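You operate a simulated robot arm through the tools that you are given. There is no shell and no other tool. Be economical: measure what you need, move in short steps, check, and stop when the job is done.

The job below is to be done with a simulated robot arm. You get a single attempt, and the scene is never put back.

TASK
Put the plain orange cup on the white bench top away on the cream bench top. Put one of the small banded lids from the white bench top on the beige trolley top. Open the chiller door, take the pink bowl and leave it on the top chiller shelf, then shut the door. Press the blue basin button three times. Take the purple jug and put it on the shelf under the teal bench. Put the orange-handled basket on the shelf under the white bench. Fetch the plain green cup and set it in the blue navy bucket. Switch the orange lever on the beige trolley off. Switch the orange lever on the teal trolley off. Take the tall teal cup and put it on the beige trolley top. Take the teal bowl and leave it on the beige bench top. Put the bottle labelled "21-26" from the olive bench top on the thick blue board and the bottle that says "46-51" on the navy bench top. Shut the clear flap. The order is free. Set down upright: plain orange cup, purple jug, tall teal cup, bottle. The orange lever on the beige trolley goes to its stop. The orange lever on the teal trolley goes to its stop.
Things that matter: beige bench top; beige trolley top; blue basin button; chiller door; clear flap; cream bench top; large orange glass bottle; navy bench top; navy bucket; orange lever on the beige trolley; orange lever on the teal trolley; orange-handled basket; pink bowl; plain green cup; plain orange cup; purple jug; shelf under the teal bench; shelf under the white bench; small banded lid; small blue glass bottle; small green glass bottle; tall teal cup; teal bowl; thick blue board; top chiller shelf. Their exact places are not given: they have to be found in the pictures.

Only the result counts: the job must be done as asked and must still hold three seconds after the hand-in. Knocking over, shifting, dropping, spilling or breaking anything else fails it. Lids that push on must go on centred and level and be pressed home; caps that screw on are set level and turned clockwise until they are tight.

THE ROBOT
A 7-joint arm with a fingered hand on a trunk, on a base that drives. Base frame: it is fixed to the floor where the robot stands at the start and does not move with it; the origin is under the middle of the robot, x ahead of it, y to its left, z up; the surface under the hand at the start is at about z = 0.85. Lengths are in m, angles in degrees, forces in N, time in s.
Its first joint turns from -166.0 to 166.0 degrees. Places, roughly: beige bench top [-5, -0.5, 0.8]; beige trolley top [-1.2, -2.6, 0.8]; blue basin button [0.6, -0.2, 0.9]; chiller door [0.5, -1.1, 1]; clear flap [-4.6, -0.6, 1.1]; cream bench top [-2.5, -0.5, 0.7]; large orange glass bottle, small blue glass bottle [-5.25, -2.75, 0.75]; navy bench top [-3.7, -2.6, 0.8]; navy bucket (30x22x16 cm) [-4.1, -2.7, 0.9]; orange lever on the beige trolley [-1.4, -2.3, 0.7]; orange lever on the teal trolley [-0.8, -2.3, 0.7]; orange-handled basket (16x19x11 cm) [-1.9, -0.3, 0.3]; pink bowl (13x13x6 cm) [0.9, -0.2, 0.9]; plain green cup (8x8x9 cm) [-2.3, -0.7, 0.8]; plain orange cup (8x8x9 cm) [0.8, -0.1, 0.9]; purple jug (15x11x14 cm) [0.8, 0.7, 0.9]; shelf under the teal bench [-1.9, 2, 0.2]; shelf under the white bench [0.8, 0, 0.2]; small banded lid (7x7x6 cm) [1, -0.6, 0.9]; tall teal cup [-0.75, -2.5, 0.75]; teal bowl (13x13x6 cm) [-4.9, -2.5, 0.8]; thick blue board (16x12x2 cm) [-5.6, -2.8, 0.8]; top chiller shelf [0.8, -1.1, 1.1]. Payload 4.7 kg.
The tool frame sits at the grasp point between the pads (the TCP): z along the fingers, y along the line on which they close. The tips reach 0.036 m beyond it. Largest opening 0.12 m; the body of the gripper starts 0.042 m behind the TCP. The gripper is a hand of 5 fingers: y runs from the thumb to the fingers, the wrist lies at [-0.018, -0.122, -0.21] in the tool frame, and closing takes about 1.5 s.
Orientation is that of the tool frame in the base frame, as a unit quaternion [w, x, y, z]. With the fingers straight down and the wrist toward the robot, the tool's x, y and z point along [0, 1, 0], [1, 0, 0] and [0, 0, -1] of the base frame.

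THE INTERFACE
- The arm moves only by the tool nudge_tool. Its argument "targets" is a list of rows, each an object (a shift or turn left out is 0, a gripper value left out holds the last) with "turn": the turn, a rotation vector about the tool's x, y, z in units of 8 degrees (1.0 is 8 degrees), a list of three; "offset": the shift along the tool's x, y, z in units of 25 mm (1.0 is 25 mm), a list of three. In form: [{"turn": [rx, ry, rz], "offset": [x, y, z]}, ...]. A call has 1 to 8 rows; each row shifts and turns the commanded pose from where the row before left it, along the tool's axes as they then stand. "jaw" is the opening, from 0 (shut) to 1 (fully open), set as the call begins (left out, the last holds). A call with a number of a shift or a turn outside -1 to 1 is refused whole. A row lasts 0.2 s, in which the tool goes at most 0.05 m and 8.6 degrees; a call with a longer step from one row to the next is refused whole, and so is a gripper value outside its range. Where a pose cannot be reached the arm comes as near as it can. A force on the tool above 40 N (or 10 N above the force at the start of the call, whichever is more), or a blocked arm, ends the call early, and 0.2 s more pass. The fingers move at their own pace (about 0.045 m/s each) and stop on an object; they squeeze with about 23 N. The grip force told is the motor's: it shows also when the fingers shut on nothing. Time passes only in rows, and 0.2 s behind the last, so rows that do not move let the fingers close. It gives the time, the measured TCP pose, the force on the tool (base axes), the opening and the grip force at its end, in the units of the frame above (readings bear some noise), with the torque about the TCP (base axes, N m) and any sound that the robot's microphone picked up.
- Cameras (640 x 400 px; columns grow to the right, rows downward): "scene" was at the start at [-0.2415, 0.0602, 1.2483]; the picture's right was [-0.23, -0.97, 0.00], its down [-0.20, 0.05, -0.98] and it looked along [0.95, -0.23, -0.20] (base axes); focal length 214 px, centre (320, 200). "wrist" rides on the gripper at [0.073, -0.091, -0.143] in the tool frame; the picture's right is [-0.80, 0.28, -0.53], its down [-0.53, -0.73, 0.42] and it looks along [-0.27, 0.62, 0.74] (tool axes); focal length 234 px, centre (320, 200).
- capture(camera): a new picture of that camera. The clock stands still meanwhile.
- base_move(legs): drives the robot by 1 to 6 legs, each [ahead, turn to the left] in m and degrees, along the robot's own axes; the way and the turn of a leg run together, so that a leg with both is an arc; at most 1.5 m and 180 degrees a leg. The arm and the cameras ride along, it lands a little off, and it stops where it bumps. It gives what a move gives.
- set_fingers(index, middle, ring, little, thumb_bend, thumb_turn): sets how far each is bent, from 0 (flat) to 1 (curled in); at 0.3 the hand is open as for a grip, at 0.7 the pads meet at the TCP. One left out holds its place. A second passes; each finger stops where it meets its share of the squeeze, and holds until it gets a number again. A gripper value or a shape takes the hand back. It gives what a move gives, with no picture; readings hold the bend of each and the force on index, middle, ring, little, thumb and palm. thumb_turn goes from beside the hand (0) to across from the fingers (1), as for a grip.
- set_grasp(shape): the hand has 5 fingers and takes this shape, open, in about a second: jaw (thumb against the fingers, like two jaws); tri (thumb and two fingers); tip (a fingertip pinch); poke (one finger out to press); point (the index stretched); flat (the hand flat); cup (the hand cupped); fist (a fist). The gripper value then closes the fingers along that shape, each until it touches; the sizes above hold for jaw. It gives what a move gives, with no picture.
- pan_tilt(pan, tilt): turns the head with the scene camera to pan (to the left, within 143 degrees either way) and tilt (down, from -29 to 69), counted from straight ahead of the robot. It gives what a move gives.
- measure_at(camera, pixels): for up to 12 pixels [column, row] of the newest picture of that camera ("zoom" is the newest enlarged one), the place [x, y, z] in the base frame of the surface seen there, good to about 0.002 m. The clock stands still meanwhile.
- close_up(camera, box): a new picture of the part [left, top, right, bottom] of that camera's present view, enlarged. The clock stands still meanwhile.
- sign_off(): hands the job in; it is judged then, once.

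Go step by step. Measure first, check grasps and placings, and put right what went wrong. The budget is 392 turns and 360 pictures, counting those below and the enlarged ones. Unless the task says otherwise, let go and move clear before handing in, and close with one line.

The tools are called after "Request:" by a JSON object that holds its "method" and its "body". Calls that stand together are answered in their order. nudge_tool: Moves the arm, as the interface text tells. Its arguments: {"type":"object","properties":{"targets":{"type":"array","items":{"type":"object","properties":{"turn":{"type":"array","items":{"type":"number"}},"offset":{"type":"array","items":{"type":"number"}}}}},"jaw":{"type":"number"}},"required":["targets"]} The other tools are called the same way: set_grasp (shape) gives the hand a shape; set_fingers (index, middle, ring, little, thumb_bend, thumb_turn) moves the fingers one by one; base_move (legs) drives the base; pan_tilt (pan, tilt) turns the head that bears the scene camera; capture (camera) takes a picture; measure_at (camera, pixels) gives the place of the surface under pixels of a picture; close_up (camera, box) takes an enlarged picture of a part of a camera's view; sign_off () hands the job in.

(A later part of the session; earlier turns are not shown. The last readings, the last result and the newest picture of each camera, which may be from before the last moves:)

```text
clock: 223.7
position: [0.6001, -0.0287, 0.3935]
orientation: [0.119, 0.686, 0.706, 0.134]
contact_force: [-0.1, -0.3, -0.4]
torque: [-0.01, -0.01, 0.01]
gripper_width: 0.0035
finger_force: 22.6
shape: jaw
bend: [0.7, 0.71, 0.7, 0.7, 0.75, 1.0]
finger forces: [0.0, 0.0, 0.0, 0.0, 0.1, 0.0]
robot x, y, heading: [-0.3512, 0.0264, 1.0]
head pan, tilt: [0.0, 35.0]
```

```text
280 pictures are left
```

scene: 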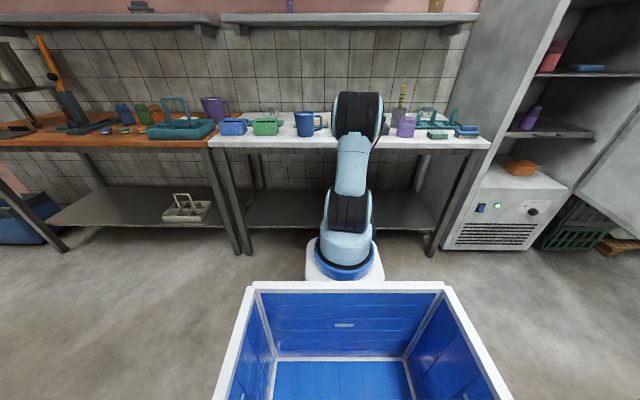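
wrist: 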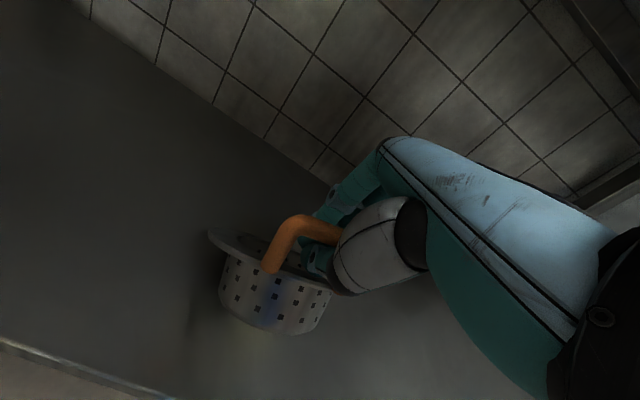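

It is levelling out. Lower another 3 cm.

Request:
{"method": "nudge_tool", "body": {"targets": [{"turn": [0.5, 0, 0], "offset": [0, -0.2, 0.5]}, {"turn": [0.3, 0, 0], "offset": [0, -0.15, 0.45]}, {"turn": [0.2, 0, 0], "offset": [0, -0.1, 0.35]}]}}

Request:
{"method": "capture", "body": {"camera": "wrist"}}

Request:
{"method": "measure_at", "body": {"camera": "wrist", "pixels": [[225, 235], [260, 205], [300, 230], [240, 310], [290, 335], [300, 215], [60, 355]]}}

```text
clock: 224.5
position: [0.6032, -0.0279, 0.3638]
orientation: [0.075, 0.692, 0.713, 0.087]
contact_force: [-4.0, 0.9, 30.3]
torque: [-0.19, -1.37, 0.03]
gripper_width: 0.0034
finger_force: 23.2
shape: jaw
bend: [0.7, 0.71, 0.7, 0.7, 0.74, 1.0]
finger forces: [0.1, 0.0, 3.1, 0.0, 95.2, 0.0]
robot x, y, heading: [-0.3452, 0.0272, 1.0]
head pan, tilt: [0.0, 35.0]
```

```text
279 pictures are left
```

wrist: 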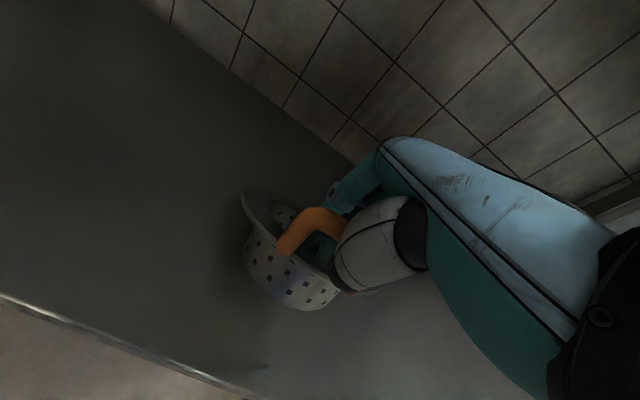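

```text
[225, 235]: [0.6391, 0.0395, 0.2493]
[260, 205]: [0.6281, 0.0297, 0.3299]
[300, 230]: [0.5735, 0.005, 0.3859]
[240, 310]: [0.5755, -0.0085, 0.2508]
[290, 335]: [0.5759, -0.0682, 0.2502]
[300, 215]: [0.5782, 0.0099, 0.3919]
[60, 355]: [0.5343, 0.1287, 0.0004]
```

The finger tips press on the flange (30 N). Raise 1 cm, then open gently so the handle slides down between the fingers.

Request:
{"method": "nudge_tool", "body": {"targets": [{"offset": [0, 0.05, -0.3]}]}}

Request:
{"method": "close_up", "body": {"camera": "wrist", "box": [220, 160, 370, 330]}}

Request:
{"method": "measure_at", "body": {"camera": "zoom", "pixels": [[130, 130], [180, 90], [260, 150], [150, 230], [240, 300], [300, 170], [250, 230]]}}

```text
clock: 224.9
position: [0.5996, -0.0271, 0.3656]
orientation: [0.071, 0.692, 0.713, 0.083]
contact_force: [2.1, 0.4, 7.3]
torque: [-0.14, -0.78, 0.02]
gripper_width: 0.0034
finger_force: 23.0
shape: jaw
bend: [0.7, 0.71, 0.7, 0.7, 0.74, 1.0]
finger forces: [0.1, 0.0, 1.3, 0.1, 59.1, 0.1]
robot x, y, heading: [-0.3444, 0.0325, 1.0]
head pan, tilt: [0.0, 35.0]
```

```text
2.35 times, centred on (295, 245) of wrist
```

zoom: 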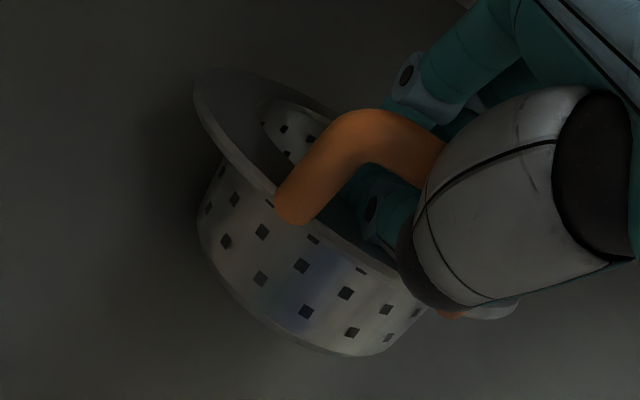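

```text
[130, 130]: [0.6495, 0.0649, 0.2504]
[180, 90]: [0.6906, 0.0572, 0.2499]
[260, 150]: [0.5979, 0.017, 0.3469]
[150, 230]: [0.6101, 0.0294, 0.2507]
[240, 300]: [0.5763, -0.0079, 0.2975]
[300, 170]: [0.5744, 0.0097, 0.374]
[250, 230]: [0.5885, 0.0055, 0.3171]
```

Raise slightly more to unload the thumb, then open stepwise.

Request:
{"method": "nudge_tool", "body": {"targets": [{"offset": [0, 0.05, -0.3]}]}}

Request:
{"method": "nudge_tool", "body": {"jaw": 0.25, "targets": [{}, {}]}}

Request:
{"method": "capture", "body": {"camera": "wrist"}}

```text
clock: 225.3
position: [0.5975, -0.0276, 0.3733]
orientation: [0.07, 0.693, 0.713, 0.084]
contact_force: [0.1, 0.1, -1.0]
torque: [0.03, -0.05, 0.01]
gripper_width: 0.0034
finger_force: 23.4
shape: jaw
bend: [0.7, 0.71, 0.7, 0.7, 0.75, 1.0]
finger forces: [0.0, 0.0, 0.1, 0.1, 2.5, 0.1]
robot x, y, heading: [-0.3459, 0.0286, 1.2]
head pan, tilt: [0.0, 35.0]
```

```text
clock: 225.9
position: [0.6001, -0.0288, 0.3766]
orientation: [0.074, 0.692, 0.713, 0.086]
contact_force: [0.7, -0.8, 12.1]
torque: [-0.12, -0.56, 0.01]
gripper_width: 0.0255
finger_force: 0.1
shape: jaw
bend: [0.73, 0.56, 0.55, 0.51, 0.81, 1.0]
finger forces: [0.0, 0.1, 0.1, 0.0, 46.2, 0.0]
robot x, y, heading: [-0.3481, 0.0288, 1.0]
head pan, tilt: [0.0, 35.0]
```

```text
277 pictures are left
```

wrist: 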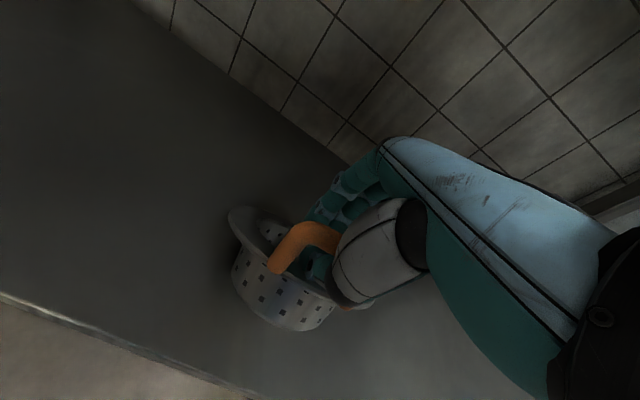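

The thumb still presses; open more.

Request:
{"method": "nudge_tool", "body": {"jaw": 0.9, "targets": [{"offset": [0, 0, -0.2]}, {}, {}, {}]}}

Request:
{"method": "close_up", "body": {"camera": "wrist", "box": [200, 140, 400, 340]}}

```text
clock: 226.9
position: [0.5997, -0.0285, 0.3842]
orientation: [0.076, 0.692, 0.713, 0.088]
contact_force: [2.0, 2.4, 33.4]
torque: [-0.07, -0.96, 0.03]
gripper_width: 0.0671
finger_force: 0.1
shape: jaw
bend: [0.27, 0.32, 0.31, 0.31, 0.76, 1.0]
finger forces: [0.1, 0.0, 0.0, 0.0, 111.3, 0.1]
robot x, y, heading: [-0.3487, 0.0324, 1.2]
head pan, tilt: [0.0, 35.0]
```

```text
2.00 times, centred on (300, 240) of wrist
```

zoom: 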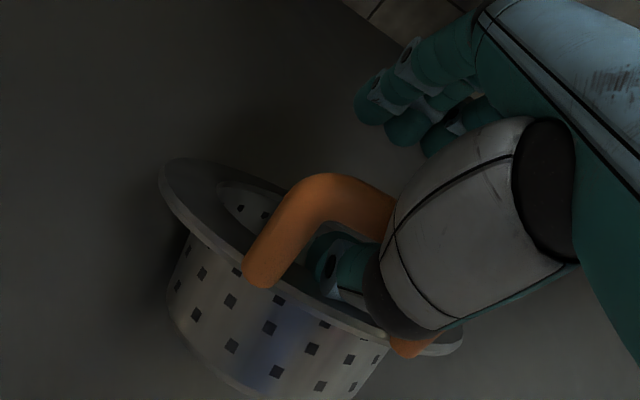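

The thumb is hooked through the handle loop. Set fingers open and thumb curled as when unloaded, then withdraw the hand backward (−x).

Request:
{"method": "set_fingers", "body": {"index": 0.2, "middle": 0.2, "ring": 0.2, "little": 0.2, "thumb_bend": 0.78}}

Request:
{"method": "close_up", "body": {"camera": "wrist", "box": [200, 140, 400, 340]}}

```text
clock: 227.9
position: [0.5966, -0.0281, 0.3807]
orientation: [0.072, 0.692, 0.714, 0.084]
contact_force: [-0.8, -0.6, -0.3]
torque: [-0.01, 0.02, 0.0]
gripper_width: 0.0625
finger_force: 0.0
shape: fingers
bend: [0.2, 0.2, 0.2, 0.2, 0.78, 0.98]
finger forces: [0.1, 0.1, 0.0, 0.0, 0.1, 0.0]
robot x, y, heading: [-0.3487, 0.0286, 1.1]
head pan, tilt: [0.0, 35.0]
```

```text
2.00 times, centred on (300, 240) of wrist
```

zoom: 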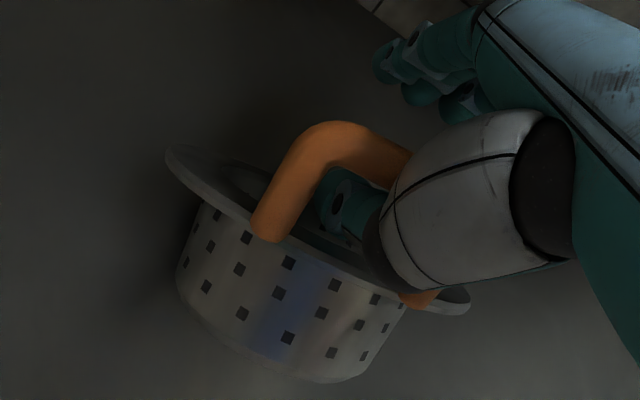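

Unloaded. Withdraw backward 4 cm slowly.

Request:
{"method": "nudge_tool", "body": {"targets": [{"offset": [0, -0.5, -0.11]}, {"offset": [0, -0.5, -0.11]}, {"offset": [0, -0.5, -0.11]}]}}

Request:
{"method": "close_up", "body": {"camera": "wrist", "box": [200, 140, 400, 340]}}

```text
clock: 228.7
position: [0.56, -0.0301, 0.3801]
orientation: [0.073, 0.693, 0.713, 0.085]
contact_force: [-0.1, -0.6, -0.6]
torque: [0.0, -0.02, -0.01]
gripper_width: 0.0626
finger_force: 0.2
shape: fingers
bend: [0.2, 0.2, 0.2, 0.2, 0.78, 0.98]
finger forces: [0.0, 0.0, 0.0, 0.0, 0.3, 0.0]
robot x, y, heading: [-0.3494, 0.0267, 1.1]
head pan, tilt: [0.0, 35.0]
```

```text
2.00 times, centred on (300, 240) of wrist
```

zoom: 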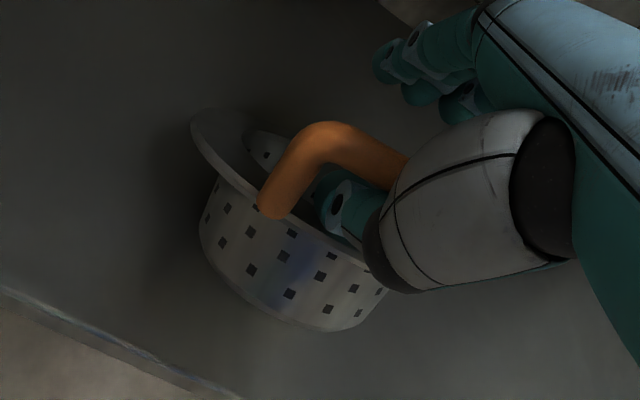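

The handle still rides on the thumb. Lower 1.5 cm so the basket lies down, then look.

Request:
{"method": "nudge_tool", "body": {"targets": [{"offset": [0, -0.05, 0.2]}, {"offset": [0, -0.05, 0.2]}, {"offset": [0, -0.05, 0.2]}]}}

Request:
{"method": "close_up", "body": {"camera": "wrist", "box": [200, 140, 400, 340]}}

Request:
{"method": "measure_at", "body": {"camera": "zoom", "pixels": [[300, 140], [340, 125], [195, 115], [270, 215], [330, 240], [350, 310], [215, 270], [140, 345]]}}

```text
clock: 229.5
position: [0.56, -0.0297, 0.3644]
orientation: [0.073, 0.692, 0.713, 0.084]
contact_force: [-1.5, 0.0, 3.9]
torque: [0.03, -0.06, -0.01]
gripper_width: 0.0606
finger_force: 4.2
shape: fingers
bend: [0.2, 0.2, 0.2, 0.2, 0.79, 0.98]
finger forces: [0.0, 0.0, 0.1, 0.0, 7.2, 0.0]
robot x, y, heading: [-0.3467, 0.0293, 1.1]
head pan, tilt: [0.0, 35.0]
```

```text
2.00 times, centred on (300, 240) of wrist
```

zoom: 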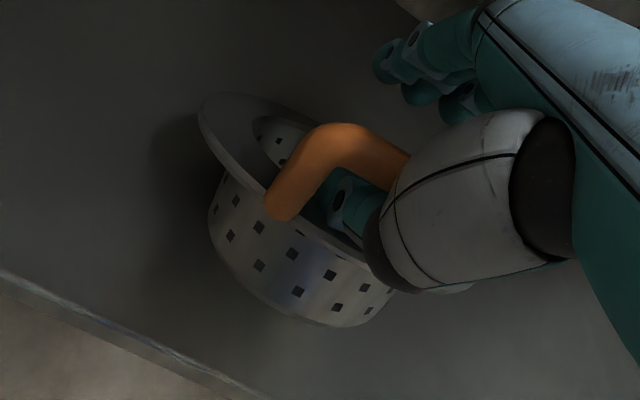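

```text
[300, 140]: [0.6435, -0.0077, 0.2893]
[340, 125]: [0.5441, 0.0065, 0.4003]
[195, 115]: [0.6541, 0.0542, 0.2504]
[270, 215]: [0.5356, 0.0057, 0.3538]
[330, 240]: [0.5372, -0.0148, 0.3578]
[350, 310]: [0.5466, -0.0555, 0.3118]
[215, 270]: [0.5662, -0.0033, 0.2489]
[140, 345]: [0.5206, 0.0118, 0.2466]
```

Measure basket's bottom edge points to see its tilt.

Request:
{"method": "measure_at", "body": {"camera": "zoom", "pixels": [[228, 262], [260, 295], [300, 316], [345, 326], [212, 220], [212, 110], [240, 170], [255, 200], [320, 240], [375, 260], [440, 290]]}}

```text
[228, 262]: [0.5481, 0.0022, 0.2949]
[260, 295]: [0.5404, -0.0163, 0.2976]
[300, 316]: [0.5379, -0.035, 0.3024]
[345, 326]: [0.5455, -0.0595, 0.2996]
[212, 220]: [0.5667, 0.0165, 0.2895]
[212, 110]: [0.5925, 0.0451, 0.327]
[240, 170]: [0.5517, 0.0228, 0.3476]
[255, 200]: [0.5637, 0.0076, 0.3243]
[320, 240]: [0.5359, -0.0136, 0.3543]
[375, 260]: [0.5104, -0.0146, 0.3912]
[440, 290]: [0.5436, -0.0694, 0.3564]
```

Near side is still 4.8 cm up, the handle top likely touches the palm. Lower further in small steps.

Request:
{"method": "nudge_tool", "body": {"targets": [{"offset": [0, -0.05, 0.2]}, {"offset": [0, -0.05, 0.2]}]}}

Request:
{"method": "close_up", "body": {"camera": "wrist", "box": [200, 140, 400, 340]}}

```text
clock: 230.1
position: [0.56, -0.0272, 0.354]
orientation: [0.073, 0.693, 0.712, 0.085]
contact_force: [-2.2, -1.0, 6.7]
torque: [0.05, -0.42, 0.0]
gripper_width: 0.0548
finger_force: 10.0
shape: fingers
bend: [0.2, 0.2, 0.2, 0.2, 0.82, 0.99]
finger forces: [0.0, 0.0, 0.1, 0.0, 20.9, 0.0]
robot x, y, heading: [-0.3472, 0.0332, 1.2]
head pan, tilt: [0.0, 35.0]
```

```text
2.00 times, centred on (300, 240) of wrist
```

zoom: 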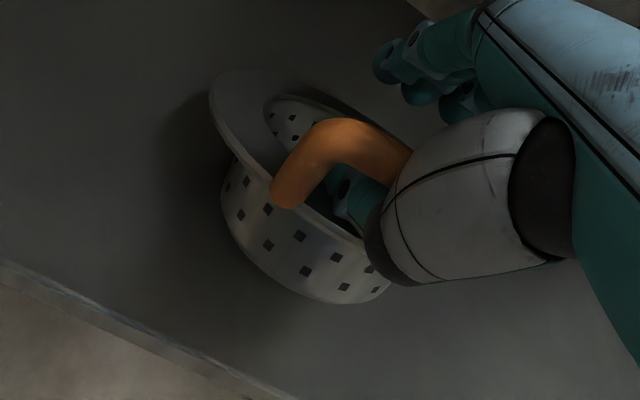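

It is levelling. Continue.

Request:
{"method": "nudge_tool", "body": {"targets": [{"offset": [0, -0.05, 0.2]}, {"offset": [0, -0.05, 0.2]}, {"offset": [0, -0.05, 0.2]}]}}

Request:
{"method": "close_up", "body": {"camera": "wrist", "box": [200, 140, 400, 340]}}

Request:
{"method": "measure_at", "body": {"camera": "zoom", "pixels": [[215, 90], [240, 150], [300, 205], [250, 260], [330, 295], [330, 125], [350, 190], [270, 260]]}}

```text
clock: 230.9
position: [0.5596, -0.0285, 0.3396]
orientation: [0.074, 0.692, 0.713, 0.086]
contact_force: [-1.2, 0.0, 10.8]
torque: [0.16, -0.9, 0.04]
gripper_width: 0.0483
finger_force: 21.2
shape: fingers
bend: [0.2, 0.2, 0.2, 0.2, 0.86, 0.99]
finger forces: [0.0, 0.1, 0.0, 0.0, 42.5, 0.1]
robot x, y, heading: [-0.3479, 0.0296, 1.2]
head pan, tilt: [0.0, 35.0]
```

```text
2.00 times, centred on (300, 240) of wrist
```

zoom: 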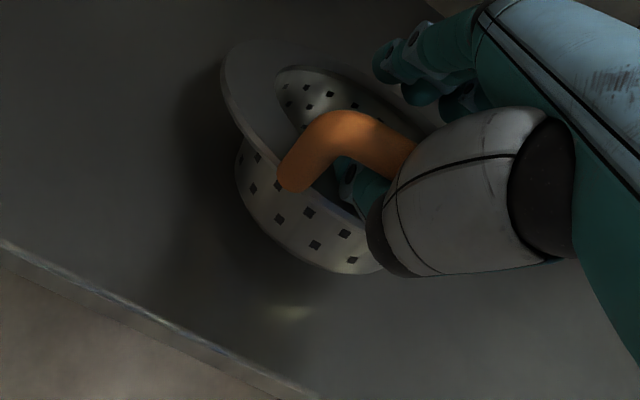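

```text
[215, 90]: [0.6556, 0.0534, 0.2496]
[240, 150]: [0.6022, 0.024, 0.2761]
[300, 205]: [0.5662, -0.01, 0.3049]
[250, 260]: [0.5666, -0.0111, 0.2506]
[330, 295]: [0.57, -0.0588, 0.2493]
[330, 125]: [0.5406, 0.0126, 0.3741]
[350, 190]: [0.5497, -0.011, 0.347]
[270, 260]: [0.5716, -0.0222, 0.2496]
```

Nearly flat. Try withdrawing backward 2 cm now and see whether the handle comes free.

Request:
{"method": "nudge_tool", "body": {"targets": [{"offset": [0, -0.05, 0.2]}, {"offset": [0, -0.05, 0.2]}]}}

Request:
{"method": "set_fingers", "body": {"thumb_bend": 0.86}}

Request:
{"method": "close_up", "body": {"camera": "wrist", "box": [200, 140, 400, 340]}}

```text
clock: 231.5
position: [0.5591, -0.0291, 0.3292]
orientation: [0.073, 0.693, 0.713, 0.085]
contact_force: [-2.6, -0.4, 13.5]
torque: [0.17, -1.24, 0.01]
gripper_width: 0.0445
finger_force: 28.2
shape: fingers
bend: [0.2, 0.2, 0.2, 0.2, 0.88, 0.99]
finger forces: [0.0, 0.0, 0.0, 0.0, 56.2, 0.0]
robot x, y, heading: [-0.3456, 0.0264, 1.4]
head pan, tilt: [0.0, 35.0]
```

```text
clock: 232.5
position: [0.5571, -0.027, 0.3287]
orientation: [0.073, 0.692, 0.713, 0.085]
contact_force: [-0.7, -0.5, 3.1]
torque: [0.06, -0.31, 0.04]
gripper_width: 0.0441
finger_force: 9.3
shape: fingers
bend: [0.2, 0.2, 0.2, 0.2, 0.89, 0.98]
finger forces: [0.0, 0.0, 0.0, 0.0, 18.9, 0.0]
robot x, y, heading: [-0.3464, 0.0323, 1.1]
head pan, tilt: [0.0, 35.0]
```

```text
2.00 times, centred on (300, 240) of wrist
```

zoom: 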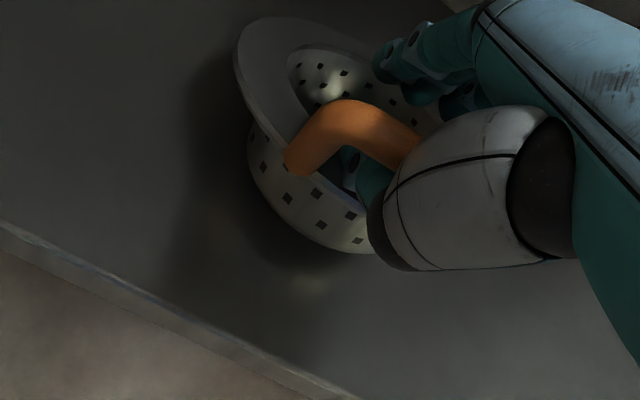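

Almost flat. Another centimetre down, thumb relaxed, then back.

Request:
{"method": "nudge_tool", "body": {"targets": [{"offset": [0, -0.05, 0.2]}, {"offset": [0, -0.05, 0.15]}]}}

Request:
{"method": "set_fingers", "body": {"thumb_bend": 0.92}}

Request:
{"method": "nudge_tool", "body": {"targets": [{"offset": [0, -0.4, -0.09]}, {"offset": [0, -0.4, -0.09]}, {"offset": [0, -0.4, -0.09]}]}}

Request:
{"method": "close_up", "body": {"camera": "wrist", "box": [200, 140, 400, 340]}}

```text
clock: 233.1
position: [0.5591, -0.0266, 0.3203]
orientation: [0.073, 0.692, 0.713, 0.084]
contact_force: [-2.4, -0.6, 4.8]
torque: [0.12, -0.63, 0.01]
gripper_width: 0.0422
finger_force: 17.5
shape: fingers
bend: [0.2, 0.2, 0.2, 0.2, 0.9, 0.98]
finger forces: [0.0, 0.0, 0.1, 0.0, 34.1, 0.1]
robot x, y, heading: [-0.346, 0.032, 1.1]
head pan, tilt: [0.0, 35.0]
```

```text
clock: 234.1
position: [0.5576, -0.027, 0.318]
orientation: [0.073, 0.692, 0.713, 0.085]
contact_force: [0.5, -0.1, -0.3]
torque: [0.04, -0.08, 0.0]
gripper_width: 0.0407
finger_force: 3.2
shape: fingers
bend: [0.2, 0.2, 0.2, 0.2, 0.92, 0.98]
finger forces: [0.1, 0.0, 0.1, 0.0, 6.5, 0.0]
robot x, y, heading: [-0.3469, 0.027, 1.0]
head pan, tilt: [0.0, 35.0]
```

```text
clock: 234.9
position: [0.5296, -0.0301, 0.3182]
orientation: [0.073, 0.692, 0.713, 0.085]
contact_force: [1.0, 1.0, -0.3]
torque: [0.02, -0.04, 0.01]
gripper_width: 0.0409
finger_force: 2.9
shape: fingers
bend: [0.2, 0.2, 0.2, 0.2, 0.92, 0.98]
finger forces: [0.1, 0.0, 0.0, 0.0, 5.6, 0.1]
robot x, y, heading: [-0.3451, 0.0306, 1.3]
head pan, tilt: [0.0, 35.0]
```

```text
2.00 times, centred on (300, 240) of wrist
```

zoom: 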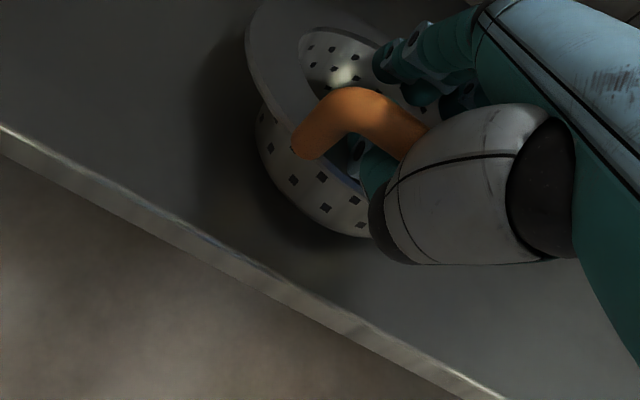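

The thumb still hooks the bar. Withdraw along the thumb's own line, back and up together.

Request:
{"method": "nudge_tool", "body": {"targets": [{"offset": [0, -0.3, -0.4]}, {"offset": [0, -0.3, -0.4]}]}}

Request:
{"method": "close_up", "body": {"camera": "wrist", "box": [200, 140, 400, 340]}}

Request:
{"method": "measure_at", "body": {"camera": "zoom", "pixels": [[300, 150], [340, 100], [260, 60], [270, 150], [300, 220], [360, 170], [430, 215], [330, 210]]}}

```text
clock: 235.5
position: [0.5091, -0.0302, 0.3349]
orientation: [0.073, 0.693, 0.712, 0.085]
contact_force: [0.1, 0.5, -0.8]
torque: [-0.01, 0.0, -0.01]
gripper_width: 0.0414
finger_force: 0.9
shape: fingers
bend: [0.2, 0.2, 0.2, 0.2, 0.92, 0.98]
finger forces: [0.1, 0.0, 0.1, 0.0, 0.5, 0.0]
robot x, y, heading: [-0.344, 0.0308, 1.0]
head pan, tilt: [0.0, 35.0]
```

```text
2.00 times, centred on (300, 240) of wrist
```

zoom: 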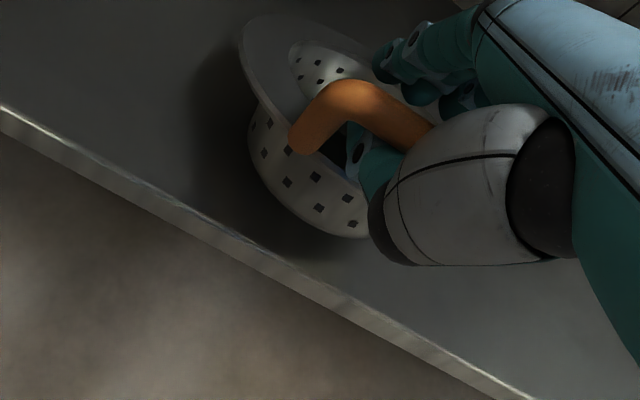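

```text
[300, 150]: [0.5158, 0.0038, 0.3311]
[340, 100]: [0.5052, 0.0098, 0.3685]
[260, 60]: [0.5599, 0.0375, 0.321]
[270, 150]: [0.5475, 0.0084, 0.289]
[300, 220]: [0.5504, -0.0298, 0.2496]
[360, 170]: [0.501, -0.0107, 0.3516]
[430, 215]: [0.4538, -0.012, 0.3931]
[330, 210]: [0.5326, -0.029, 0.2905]
```

Thumb is unloaded now; try straightening the thumb in steps.

Request:
{"method": "set_fingers", "body": {"thumb_bend": 0.75}}

Request:
{"method": "close_up", "body": {"camera": "wrist", "box": [200, 140, 400, 340]}}

```text
clock: 236.5
position: [0.5101, -0.0305, 0.3374]
orientation: [0.073, 0.692, 0.713, 0.085]
contact_force: [1.6, 0.8, 7.9]
torque: [0.18, -1.14, -0.01]
gripper_width: 0.0492
finger_force: 22.8
shape: fingers
bend: [0.2, 0.2, 0.2, 0.2, 0.85, 0.98]
finger forces: [0.0, 0.0, 0.0, 0.0, 45.6, 0.1]
robot x, y, heading: [-0.3458, 0.0261, 1.0]
head pan, tilt: [0.0, 35.0]
```

```text
2.00 times, centred on (300, 240) of wrist
```

zoom: 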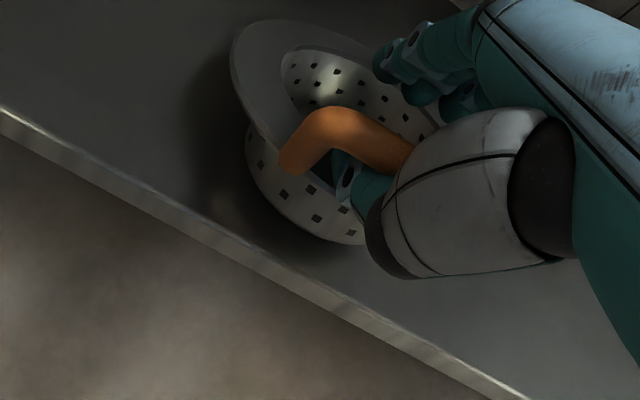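

Straightening only presses the flange. Idea: swing the thumb sideways (thumb_turn) so it no longer hooks. First push the basket back in by driving forward 6 cm with the thumb relaxed.

Request:
{"method": "set_fingers", "body": {"thumb_bend": 0.87}}

Request:
{"method": "base_move", "body": {"legs": [[0.06, 0]]}}

Request:
{"method": "set_fingers", "body": {"thumb_turn": 0.6}}

Request:
{"method": "capture", "body": {"camera": "wrist"}}

Request:
{"method": "close_up", "body": {"camera": "wrist", "box": [200, 140, 400, 340]}}

```text
clock: 237.5
position: [0.509, -0.0311, 0.3356]
orientation: [0.072, 0.692, 0.713, 0.086]
contact_force: [-0.9, 0.1, 0.8]
torque: [-0.01, -0.02, 0.05]
gripper_width: 0.0468
finger_force: 0.0
shape: fingers
bend: [0.2, 0.2, 0.2, 0.2, 0.87, 0.98]
finger forces: [0.0, 0.0, 0.0, 0.1, 0.3, 0.0]
robot x, y, heading: [-0.3452, 0.0296, 1.0]
head pan, tilt: [0.0, 35.0]
```

```text
clock: 238.4
position: [0.5691, -0.03, 0.3352]
orientation: [0.072, 0.693, 0.713, 0.085]
contact_force: [-0.8, 0.7, 0.1]
torque: [0.0, -0.03, 0.01]
gripper_width: 0.0463
finger_force: 0.3
shape: fingers
bend: [0.2, 0.2, 0.2, 0.2, 0.87, 0.98]
finger forces: [0.0, 0.1, 0.0, 0.0, 0.6, 0.0]
robot x, y, heading: [-0.2898, 0.0327, 0.9]
head pan, tilt: [0.0, 35.0]
```

```text
clock: 239.4
position: [0.5682, -0.0309, 0.3348]
orientation: [0.073, 0.692, 0.713, 0.085]
contact_force: [0.9, 0.2, -0.6]
torque: [-0.03, -0.02, -0.01]
gripper_width: 0.0572
finger_force: 0.4
shape: fingers
bend: [0.2, 0.2, 0.2, 0.2, 0.87, 0.62]
finger forces: [0.0, 0.0, 0.0, 0.0, 1.0, 0.1]
robot x, y, heading: [-0.2859, 0.0314, 0.9]
head pan, tilt: [0.0, 35.0]
```

```text
266 pictures are left
```

wrist: 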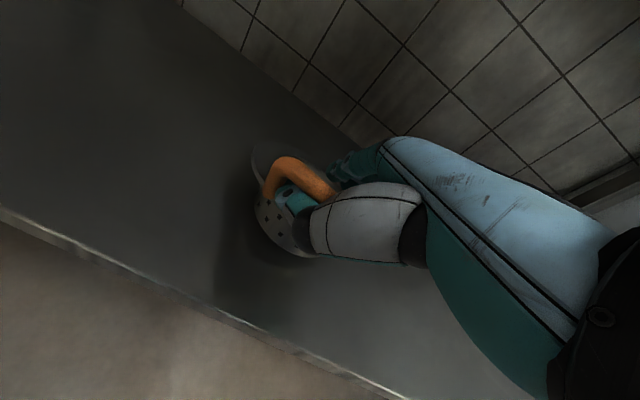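

```text
2.00 times, centred on (300, 240) of wrist
```

zoom: 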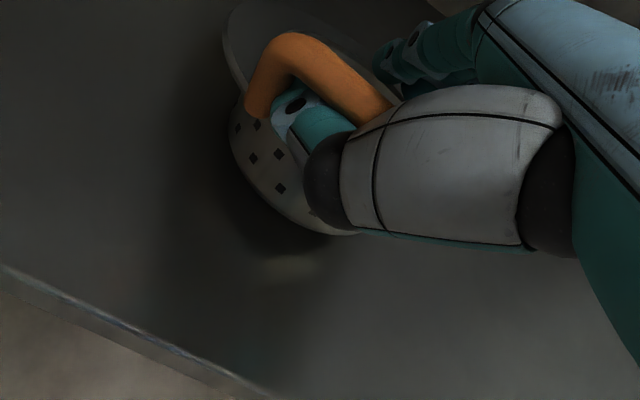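

The thumb swings sideways freely. Continue to 0.2 and view.

Request:
{"method": "set_fingers", "body": {"thumb_turn": 0.2}}

Request:
{"method": "close_up", "body": {"camera": "wrist", "box": [180, 120, 420, 340]}}

```text
clock: 240.4
position: [0.568, -0.0311, 0.3365]
orientation: [0.073, 0.692, 0.713, 0.085]
contact_force: [0.3, 0.7, 0.0]
torque: [-0.04, 0.02, -0.03]
gripper_width: 0.0754
finger_force: 0.0
shape: fingers
bend: [0.2, 0.2, 0.2, 0.2, 0.87, 0.21]
finger forces: [0.1, 0.1, 0.0, 0.0, 0.7, 0.0]
robot x, y, heading: [-0.2852, 0.0275, 1.1]
head pan, tilt: [0.0, 35.0]
```

```text
1.82 times, centred on (300, 230) of wrist
```

zoom: 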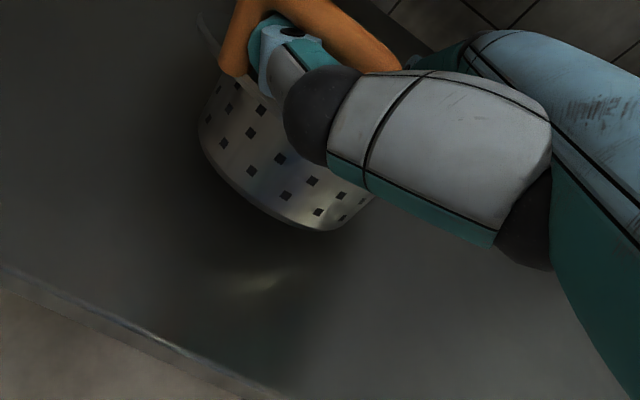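

Back off 2 cm and see whether the thumb slides out.

Request:
{"method": "nudge_tool", "body": {"targets": [{"offset": [0, -0.4, 0.1]}, {"offset": [0, -0.4, 0.1]}, {"offset": [0, -0.4, 0.0]}]}}

Request:
{"method": "close_up", "body": {"camera": "wrist", "box": [180, 120, 420, 340]}}

```text
clock: 241.2
position: [0.541, -0.0322, 0.3244]
orientation: [0.068, 0.691, 0.714, 0.087]
contact_force: [-1.0, 0.9, -0.1]
torque: [-0.05, 0.01, -0.02]
gripper_width: 0.0752
finger_force: 0.2
shape: fingers
bend: [0.2, 0.2, 0.2, 0.2, 0.87, 0.21]
finger forces: [0.0, 0.0, 0.0, 0.0, 0.8, 0.0]
robot x, y, heading: [-0.2883, 0.0317, 0.8]
head pan, tilt: [0.0, 35.0]
```

```text
1.82 times, centred on (300, 230) of wrist
```

zoom: 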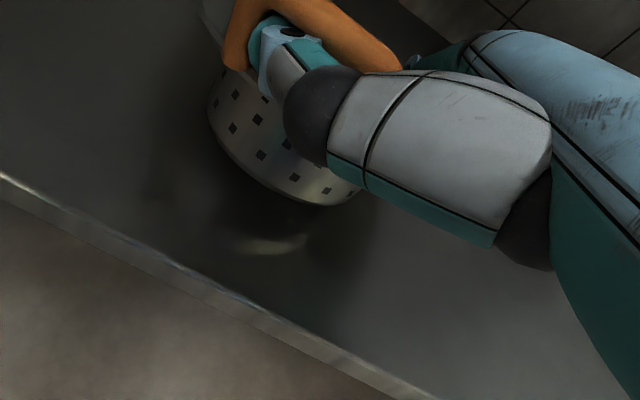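

It still follows. With the thumb sideways, try straightening it now.

Request:
{"method": "set_fingers", "body": {"thumb_bend": 0.55}}

Request:
{"method": "close_up", "body": {"camera": "wrist", "box": [160, 100, 420, 340]}}

```text
clock: 242.2
position: [0.5426, -0.0336, 0.3245]
orientation: [0.067, 0.693, 0.713, 0.088]
contact_force: [0.4, -3.2, 11.0]
torque: [0.4, -1.17, -0.39]
gripper_width: 0.0906
finger_force: 29.4
shape: fingers
bend: [0.2, 0.21, 0.2, 0.2, 0.79, 0.21]
finger forces: [0.0, 16.1, 0.1, 0.0, 43.9, 0.1]
robot x, y, heading: [-0.2877, 0.0276, 1.1]
head pan, tilt: [0.0, 35.0]
```

```text
1.67 times, centred on (290, 220) of wrist
```

zoom: 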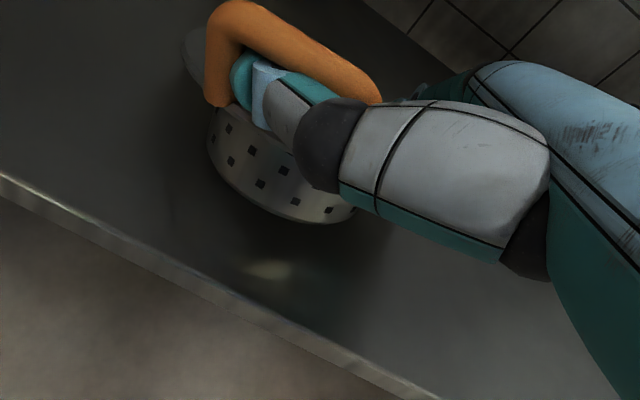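

Unload again and slide the hand out along the sideways thumb: right and a little back.

Request:
{"method": "set_fingers", "body": {"thumb_bend": 0.85}}

Request:
{"method": "nudge_tool", "body": {"targets": [{"offset": [-0.5, -0.1, 0]}, {"offset": [-0.5, -0.1, 0]}, {"offset": [-0.5, -0.1, 0]}]}}

Request:
{"method": "close_up", "body": {"camera": "wrist", "box": [160, 100, 420, 340]}}

```text
clock: 243.2
position: [0.5419, -0.0327, 0.3235]
orientation: [0.068, 0.691, 0.714, 0.088]
contact_force: [-0.5, -0.7, -1.3]
torque: [-0.04, -0.01, 0.02]
gripper_width: 0.0795
finger_force: 0.0
shape: fingers
bend: [0.2, 0.2, 0.2, 0.2, 0.85, 0.21]
finger forces: [0.0, 0.0, 0.0, 0.0, 0.4, 0.0]
robot x, y, heading: [-0.2872, 0.0301, 0.9]
head pan, tilt: [0.0, 35.0]
```

```text
clock: 244.0
position: [0.5354, -0.0694, 0.3226]
orientation: [0.074, 0.693, 0.712, 0.085]
contact_force: [1.0, 1.1, -0.4]
torque: [-0.03, 0.05, 0.01]
gripper_width: 0.0798
finger_force: 0.5
shape: fingers
bend: [0.2, 0.2, 0.2, 0.2, 0.85, 0.21]
finger forces: [0.1, 0.0, 0.1, 0.0, 0.5, 0.1]
robot x, y, heading: [-0.2892, 0.0304, 1.0]
head pan, tilt: [0.0, 35.0]
```

```text
1.67 times, centred on (290, 220) of wrist
```

zoom: 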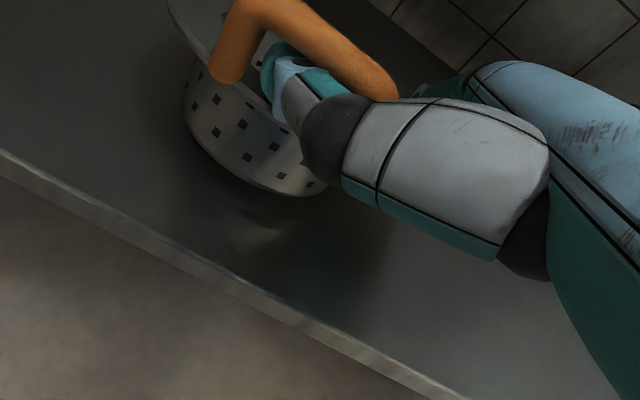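

Progress: the thumb moved out relative to the handle. Continue right and back.

Request:
{"method": "nudge_tool", "body": {"targets": [{"offset": [-0.5, -0.3, 0]}, {"offset": [-0.5, -0.3, 0]}]}}

Request:
{"method": "close_up", "body": {"camera": "wrist", "box": [160, 80, 420, 320]}}

```text
clock: 244.6
position: [0.5212, -0.0944, 0.3178]
orientation: [0.072, 0.693, 0.712, 0.085]
contact_force: [-0.9, -0.5, -0.3]
torque: [-0.06, 0.01, 0.01]
gripper_width: 0.0791
finger_force: 0.6
shape: fingers
bend: [0.2, 0.2, 0.2, 0.2, 0.85, 0.21]
finger forces: [0.1, 0.0, 0.0, 0.1, 0.5, 0.0]
robot x, y, heading: [-0.2866, 0.0339, 1.2]
head pan, tilt: [0.0, 35.0]
```

```text
1.67 times, centred on (290, 200) of wrist
```

zoom: 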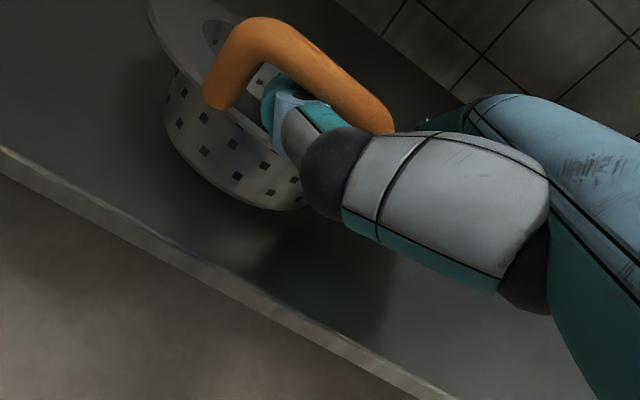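

Try straightening the thumb from here.

Request:
{"method": "set_fingers", "body": {"thumb_bend": 0.5}}

Request:
{"method": "close_up", "body": {"camera": "wrist", "box": [160, 80, 420, 320]}}

```text
clock: 245.6
position: [0.5207, -0.0951, 0.3175]
orientation: [0.072, 0.693, 0.712, 0.085]
contact_force: [-0.9, -0.2, -1.1]
torque: [-0.02, 0.02, -0.01]
gripper_width: 0.1408
finger_force: 0.1
shape: fingers
bend: [0.2, 0.2, 0.2, 0.2, 0.5, 0.2]
finger forces: [0.1, 0.0, 0.0, 0.0, 0.0, 0.1]
robot x, y, heading: [-0.2894, 0.0333, 1.1]
head pan, tilt: [0.0, 35.0]
```

```text
1.67 times, centred on (290, 200) of wrist
```

zoom: 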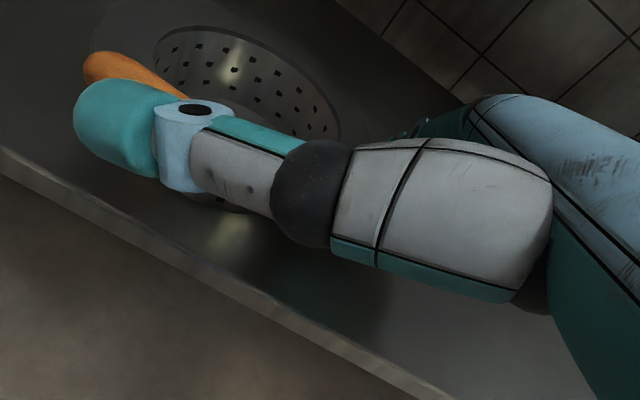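

Free: the basket dropped flat and the thumb is outside the handle. Move back slightly and up.

Request:
{"method": "nudge_tool", "body": {"targets": [{"offset": [0, -0.4, -0.2]}, {"offset": [0, -0.3, -0.5]}, {"offset": [0, 0, -0.6]}]}}

Request:
{"method": "capture", "body": {"camera": "wrist"}}

```text
clock: 246.4
position: [0.4967, -0.0958, 0.3461]
orientation: [0.073, 0.693, 0.713, 0.084]
contact_force: [0.4, 0.3, -0.2]
torque: [-0.01, 0.01, 0.0]
gripper_width: 0.1409
finger_force: 0.1
shape: fingers
bend: [0.2, 0.2, 0.2, 0.2, 0.5, 0.2]
finger forces: [0.1, 0.0, 0.0, 0.0, 0.0, 0.0]
robot x, y, heading: [-0.2882, 0.0293, 1.2]
head pan, tilt: [0.0, 35.0]
```

```text
258 pictures are left
```

wrist: 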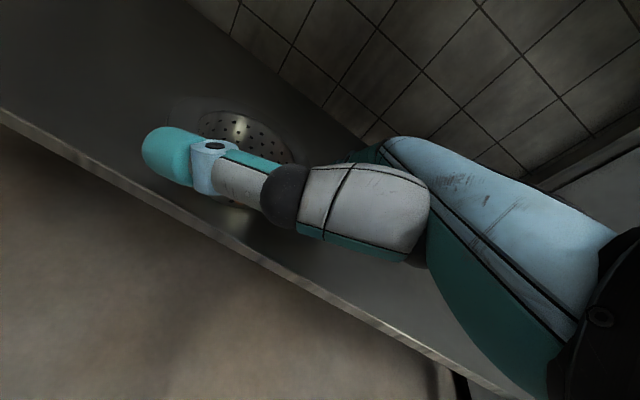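

Raise well above the handle before backing out.

Request:
{"method": "nudge_tool", "body": {"targets": [{"offset": [0, 0.1, -0.9]}, {"offset": [0, 0.1, -0.9]}, {"offset": [0, 0.1, -0.9]}, {"offset": [0, 0.1, -0.9]}, {"offset": [0, 0.1, -0.9]}]}}

Request:
{"method": "capture", "body": {"camera": "wrist"}}

```text
clock: 247.6
position: [0.4817, -0.0956, 0.4573]
orientation: [0.072, 0.693, 0.713, 0.084]
contact_force: [0.2, 1.2, -0.1]
torque: [0.0, -0.02, 0.0]
gripper_width: 0.1408
finger_force: 0.0
shape: fingers
bend: [0.2, 0.2, 0.2, 0.2, 0.5, 0.2]
finger forces: [0.1, 0.0, 0.0, 0.1, 0.0, 0.0]
robot x, y, heading: [-0.2894, 0.0308, 0.8]
head pan, tilt: [0.0, 35.0]
```

```text
257 pictures are left
```

wrist: 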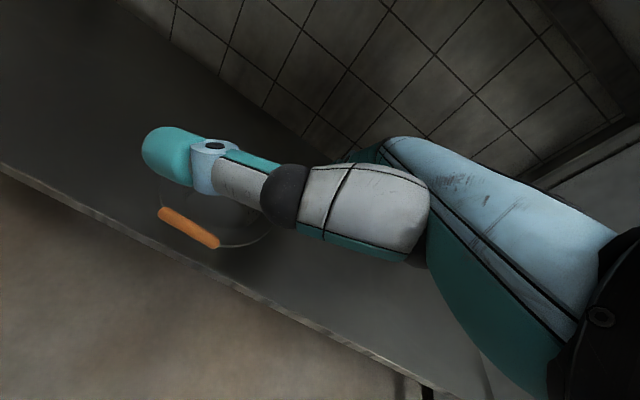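

Basket lies on the shelf, handle toward the front. Back out and check.

Request:
{"method": "measure_at", "body": {"camera": "wrist", "pixels": [[165, 212], [212, 242], [190, 228], [265, 235], [180, 260], [150, 245]]}}

Request:
{"method": "base_move", "body": {"legs": [[-0.3, 0]]}}

Request:
{"method": "set_grasp", "body": {"shape": "jaw"}}

Request:
{"method": "capture", "body": {"camera": "wrist"}}

```text
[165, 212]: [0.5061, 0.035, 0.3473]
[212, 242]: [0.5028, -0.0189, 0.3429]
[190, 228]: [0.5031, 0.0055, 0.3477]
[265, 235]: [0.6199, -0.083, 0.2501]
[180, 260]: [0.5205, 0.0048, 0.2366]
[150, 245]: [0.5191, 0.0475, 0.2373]
```

```text
clock: 249.7
position: [0.1839, -0.101, 0.4582]
orientation: [0.073, 0.693, 0.713, 0.084]
contact_force: [0.3, -0.2, -0.1]
torque: [0.02, -0.02, 0.01]
gripper_width: 0.1409
finger_force: 0.0
shape: fingers
bend: [0.2, 0.2, 0.2, 0.2, 0.5, 0.2]
finger forces: [0.1, 0.0, 0.0, 0.1, 0.0, 0.0]
robot x, y, heading: [-0.5865, 0.0249, 1.1]
head pan, tilt: [0.0, 35.0]
```

```text
clock: 250.6
position: [0.1848, -0.0997, 0.4569]
orientation: [0.072, 0.693, 0.713, 0.085]
contact_force: [-0.5, 0.2, 0.7]
torque: [-0.04, 0.0, -0.01]
gripper_width: 0.1193
finger_force: 0.1
shape: jaw
bend: [0.3, 0.3, 0.3, 0.3, 0.3, 0.97]
finger forces: [0.0, 0.1, 0.1, 0.0, 0.0, 0.0]
robot x, y, heading: [-0.588, 0.0253, 1.1]
head pan, tilt: [0.0, 35.0]
```

```text
256 pictures are left
```

wrist: 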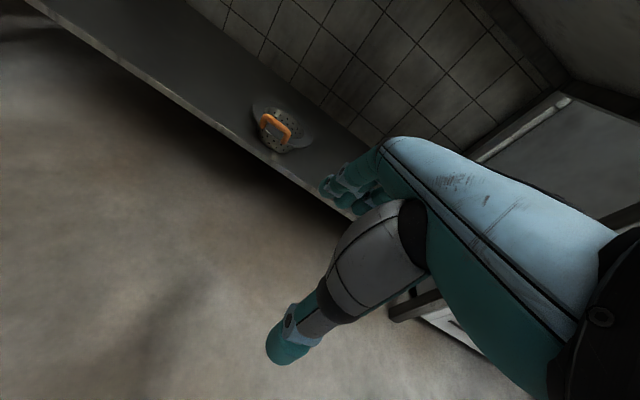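

Request:
{"method": "close_up", "body": {"camera": "wrist", "box": [220, 80, 340, 180]}}

Request:
{"method": "measure_at", "body": {"camera": "zoom", "pixels": [[190, 115], [330, 180], [480, 230], [360, 290], [230, 230], [180, 250], [300, 270], [330, 340]]}}

```text
4.00 times, centred on (280, 130) of wrist
```

zoom: 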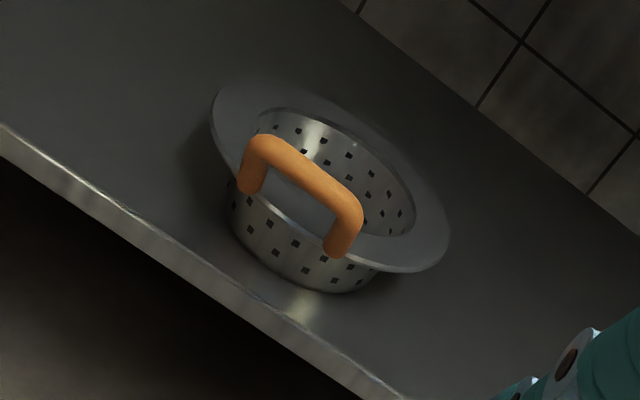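

```text
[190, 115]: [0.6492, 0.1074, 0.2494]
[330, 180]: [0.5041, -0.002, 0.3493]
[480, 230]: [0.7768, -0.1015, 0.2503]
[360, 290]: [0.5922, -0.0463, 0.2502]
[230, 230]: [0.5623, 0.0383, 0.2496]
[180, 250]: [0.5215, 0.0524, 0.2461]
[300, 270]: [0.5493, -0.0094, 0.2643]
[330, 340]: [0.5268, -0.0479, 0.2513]
```

Basket is flat and stable on the shelf. Raise the arm for the bowl.

Request:
{"method": "nudge_tool", "body": {"targets": [{"offset": [0, 0.1, -1]}, {"offset": [0, 0.1, -1]}, {"offset": [0, 0.1, -1]}, {"offset": [0, 0.1, -1]}, {"offset": [0, 0.1, -1]}, {"offset": [0, 0.1, -1]}, {"offset": [0, 0.1, -1]}, {"offset": [0, 0.1, -1]}]}}

Request:
{"method": "nudge_tool", "body": {"targets": [{"offset": [0, -0.2, -1]}, {"offset": [0, -0.2, -1]}, {"offset": [0, -0.2, -1]}, {"offset": [0, -0.2, -1]}, {"offset": [0, -0.2, -1]}, {"offset": [0, -0.2, -1]}, {"offset": [0, -0.2, -1]}, {"offset": [0, -0.2, -1]}]}}

Request:
{"method": "nudge_tool", "body": {"targets": [{"offset": [0, -0.2, -1]}, {"offset": [0, -0.2, -1]}, {"offset": [0, -0.2, -1]}, {"offset": [0, -0.2, -1]}, {"offset": [0, -0.2, -1]}, {"offset": [0, -0.2, -1]}, {"offset": [0, -0.2, -1]}, {"offset": [0, -0.2, -1]}]}}

Request:
{"method": "nudge_tool", "body": {"targets": [{"offset": [0, -0.2, -1]}, {"offset": [0, -0.2, -1]}, {"offset": [0, -0.2, -1]}, {"offset": [0, -0.2, -1]}]}}

Request:
{"method": "base_move", "body": {"legs": [[0, -90], [0.2, 0], [0, 90], [0.45, 0]]}}

Request:
{"method": "capture", "body": {"camera": "wrist"}}

Request:
{"method": "capture", "body": {"camera": "scene"}}

```text
clock: 252.4
position: [0.1574, -0.1028, 0.6555]
orientation: [0.073, 0.692, 0.713, 0.084]
contact_force: [-0.5, 0.0, -0.5]
torque: [-0.02, 0.02, 0.02]
gripper_width: 0.12
finger_force: 0.1
shape: jaw
bend: [0.3, 0.3, 0.3, 0.3, 0.3, 0.97]
finger forces: [0.0, 0.0, 0.1, 0.0, 0.0, 0.0]
robot x, y, heading: [-0.5884, 0.0239, 1.4]
head pan, tilt: [0.0, 35.0]
```

```text
clock: 254.2
position: [0.0771, -0.109, 0.8444]
orientation: [0.071, 0.693, 0.713, 0.085]
contact_force: [0.0, -0.1, -0.8]
torque: [0.02, 0.03, -0.04]
gripper_width: 0.1196
finger_force: 0.0
shape: jaw
bend: [0.3, 0.3, 0.3, 0.3, 0.3, 0.97]
finger forces: [0.0, 0.0, 0.0, 0.0, 0.0, 0.1]
robot x, y, heading: [-0.5903, 0.0222, 1.2]
head pan, tilt: [0.0, 35.0]
```

```text
clock: 256.0
position: [-0.0074, -0.1134, 1.0305]
orientation: [0.072, 0.692, 0.713, 0.084]
contact_force: [0.3, 0.6, -0.3]
torque: [-0.01, 0.01, 0.0]
gripper_width: 0.1197
finger_force: 0.0
shape: jaw
bend: [0.3, 0.3, 0.3, 0.3, 0.3, 0.97]
finger forces: [0.0, 0.0, 0.1, 0.1, 0.1, 0.0]
robot x, y, heading: [-0.588, 0.0253, 1.1]
head pan, tilt: [0.0, 35.0]
```

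```text
clock: 257.0
position: [-0.0483, -0.1175, 1.122]
orientation: [0.072, 0.692, 0.713, 0.085]
contact_force: [0.6, 0.4, -1.0]
torque: [0.0, 0.04, 0.01]
gripper_width: 0.1197
finger_force: 0.0
shape: jaw
bend: [0.3, 0.3, 0.3, 0.3, 0.3, 0.97]
finger forces: [0.1, 0.1, 0.1, 0.0, 0.1, 0.0]
robot x, y, heading: [-0.5882, 0.0234, 0.9]
head pan, tilt: [0.0, 35.0]
```

```text
clock: 268.6
position: [0.3962, -0.3371, 1.1212]
orientation: [0.074, 0.701, 0.705, 0.084]
contact_force: [0.2, 0.1, -0.5]
torque: [-0.05, 0.02, 0.0]
gripper_width: 0.1198
finger_force: 0.1
shape: jaw
bend: [0.3, 0.3, 0.3, 0.3, 0.3, 0.97]
finger forces: [0.1, 0.1, 0.0, 0.1, 0.0, 0.1]
robot x, y, heading: [-0.14, -0.18, -0.4]
head pan, tilt: [0.0, 35.0]
```

```text
254 pictures are left
```

wrist: 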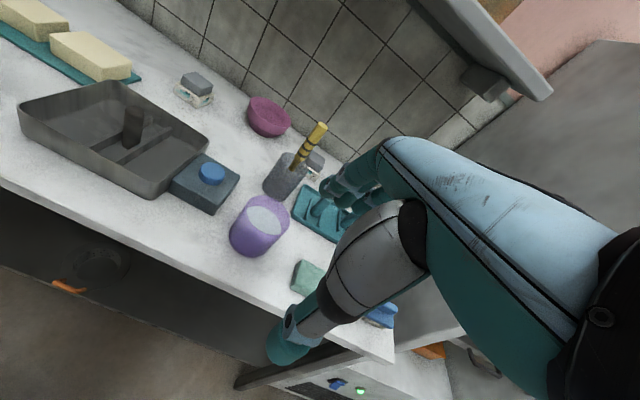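

```text
253 pictures are left
```

scene: 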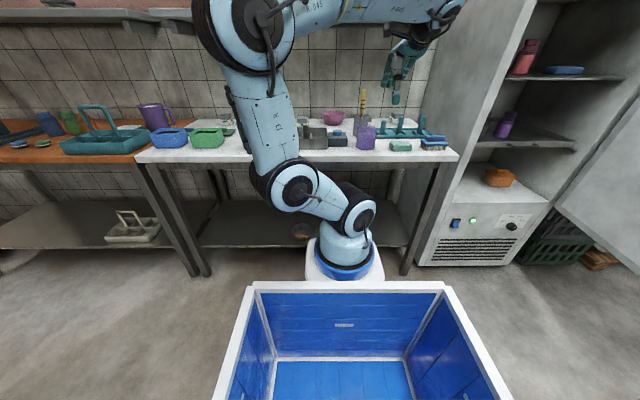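

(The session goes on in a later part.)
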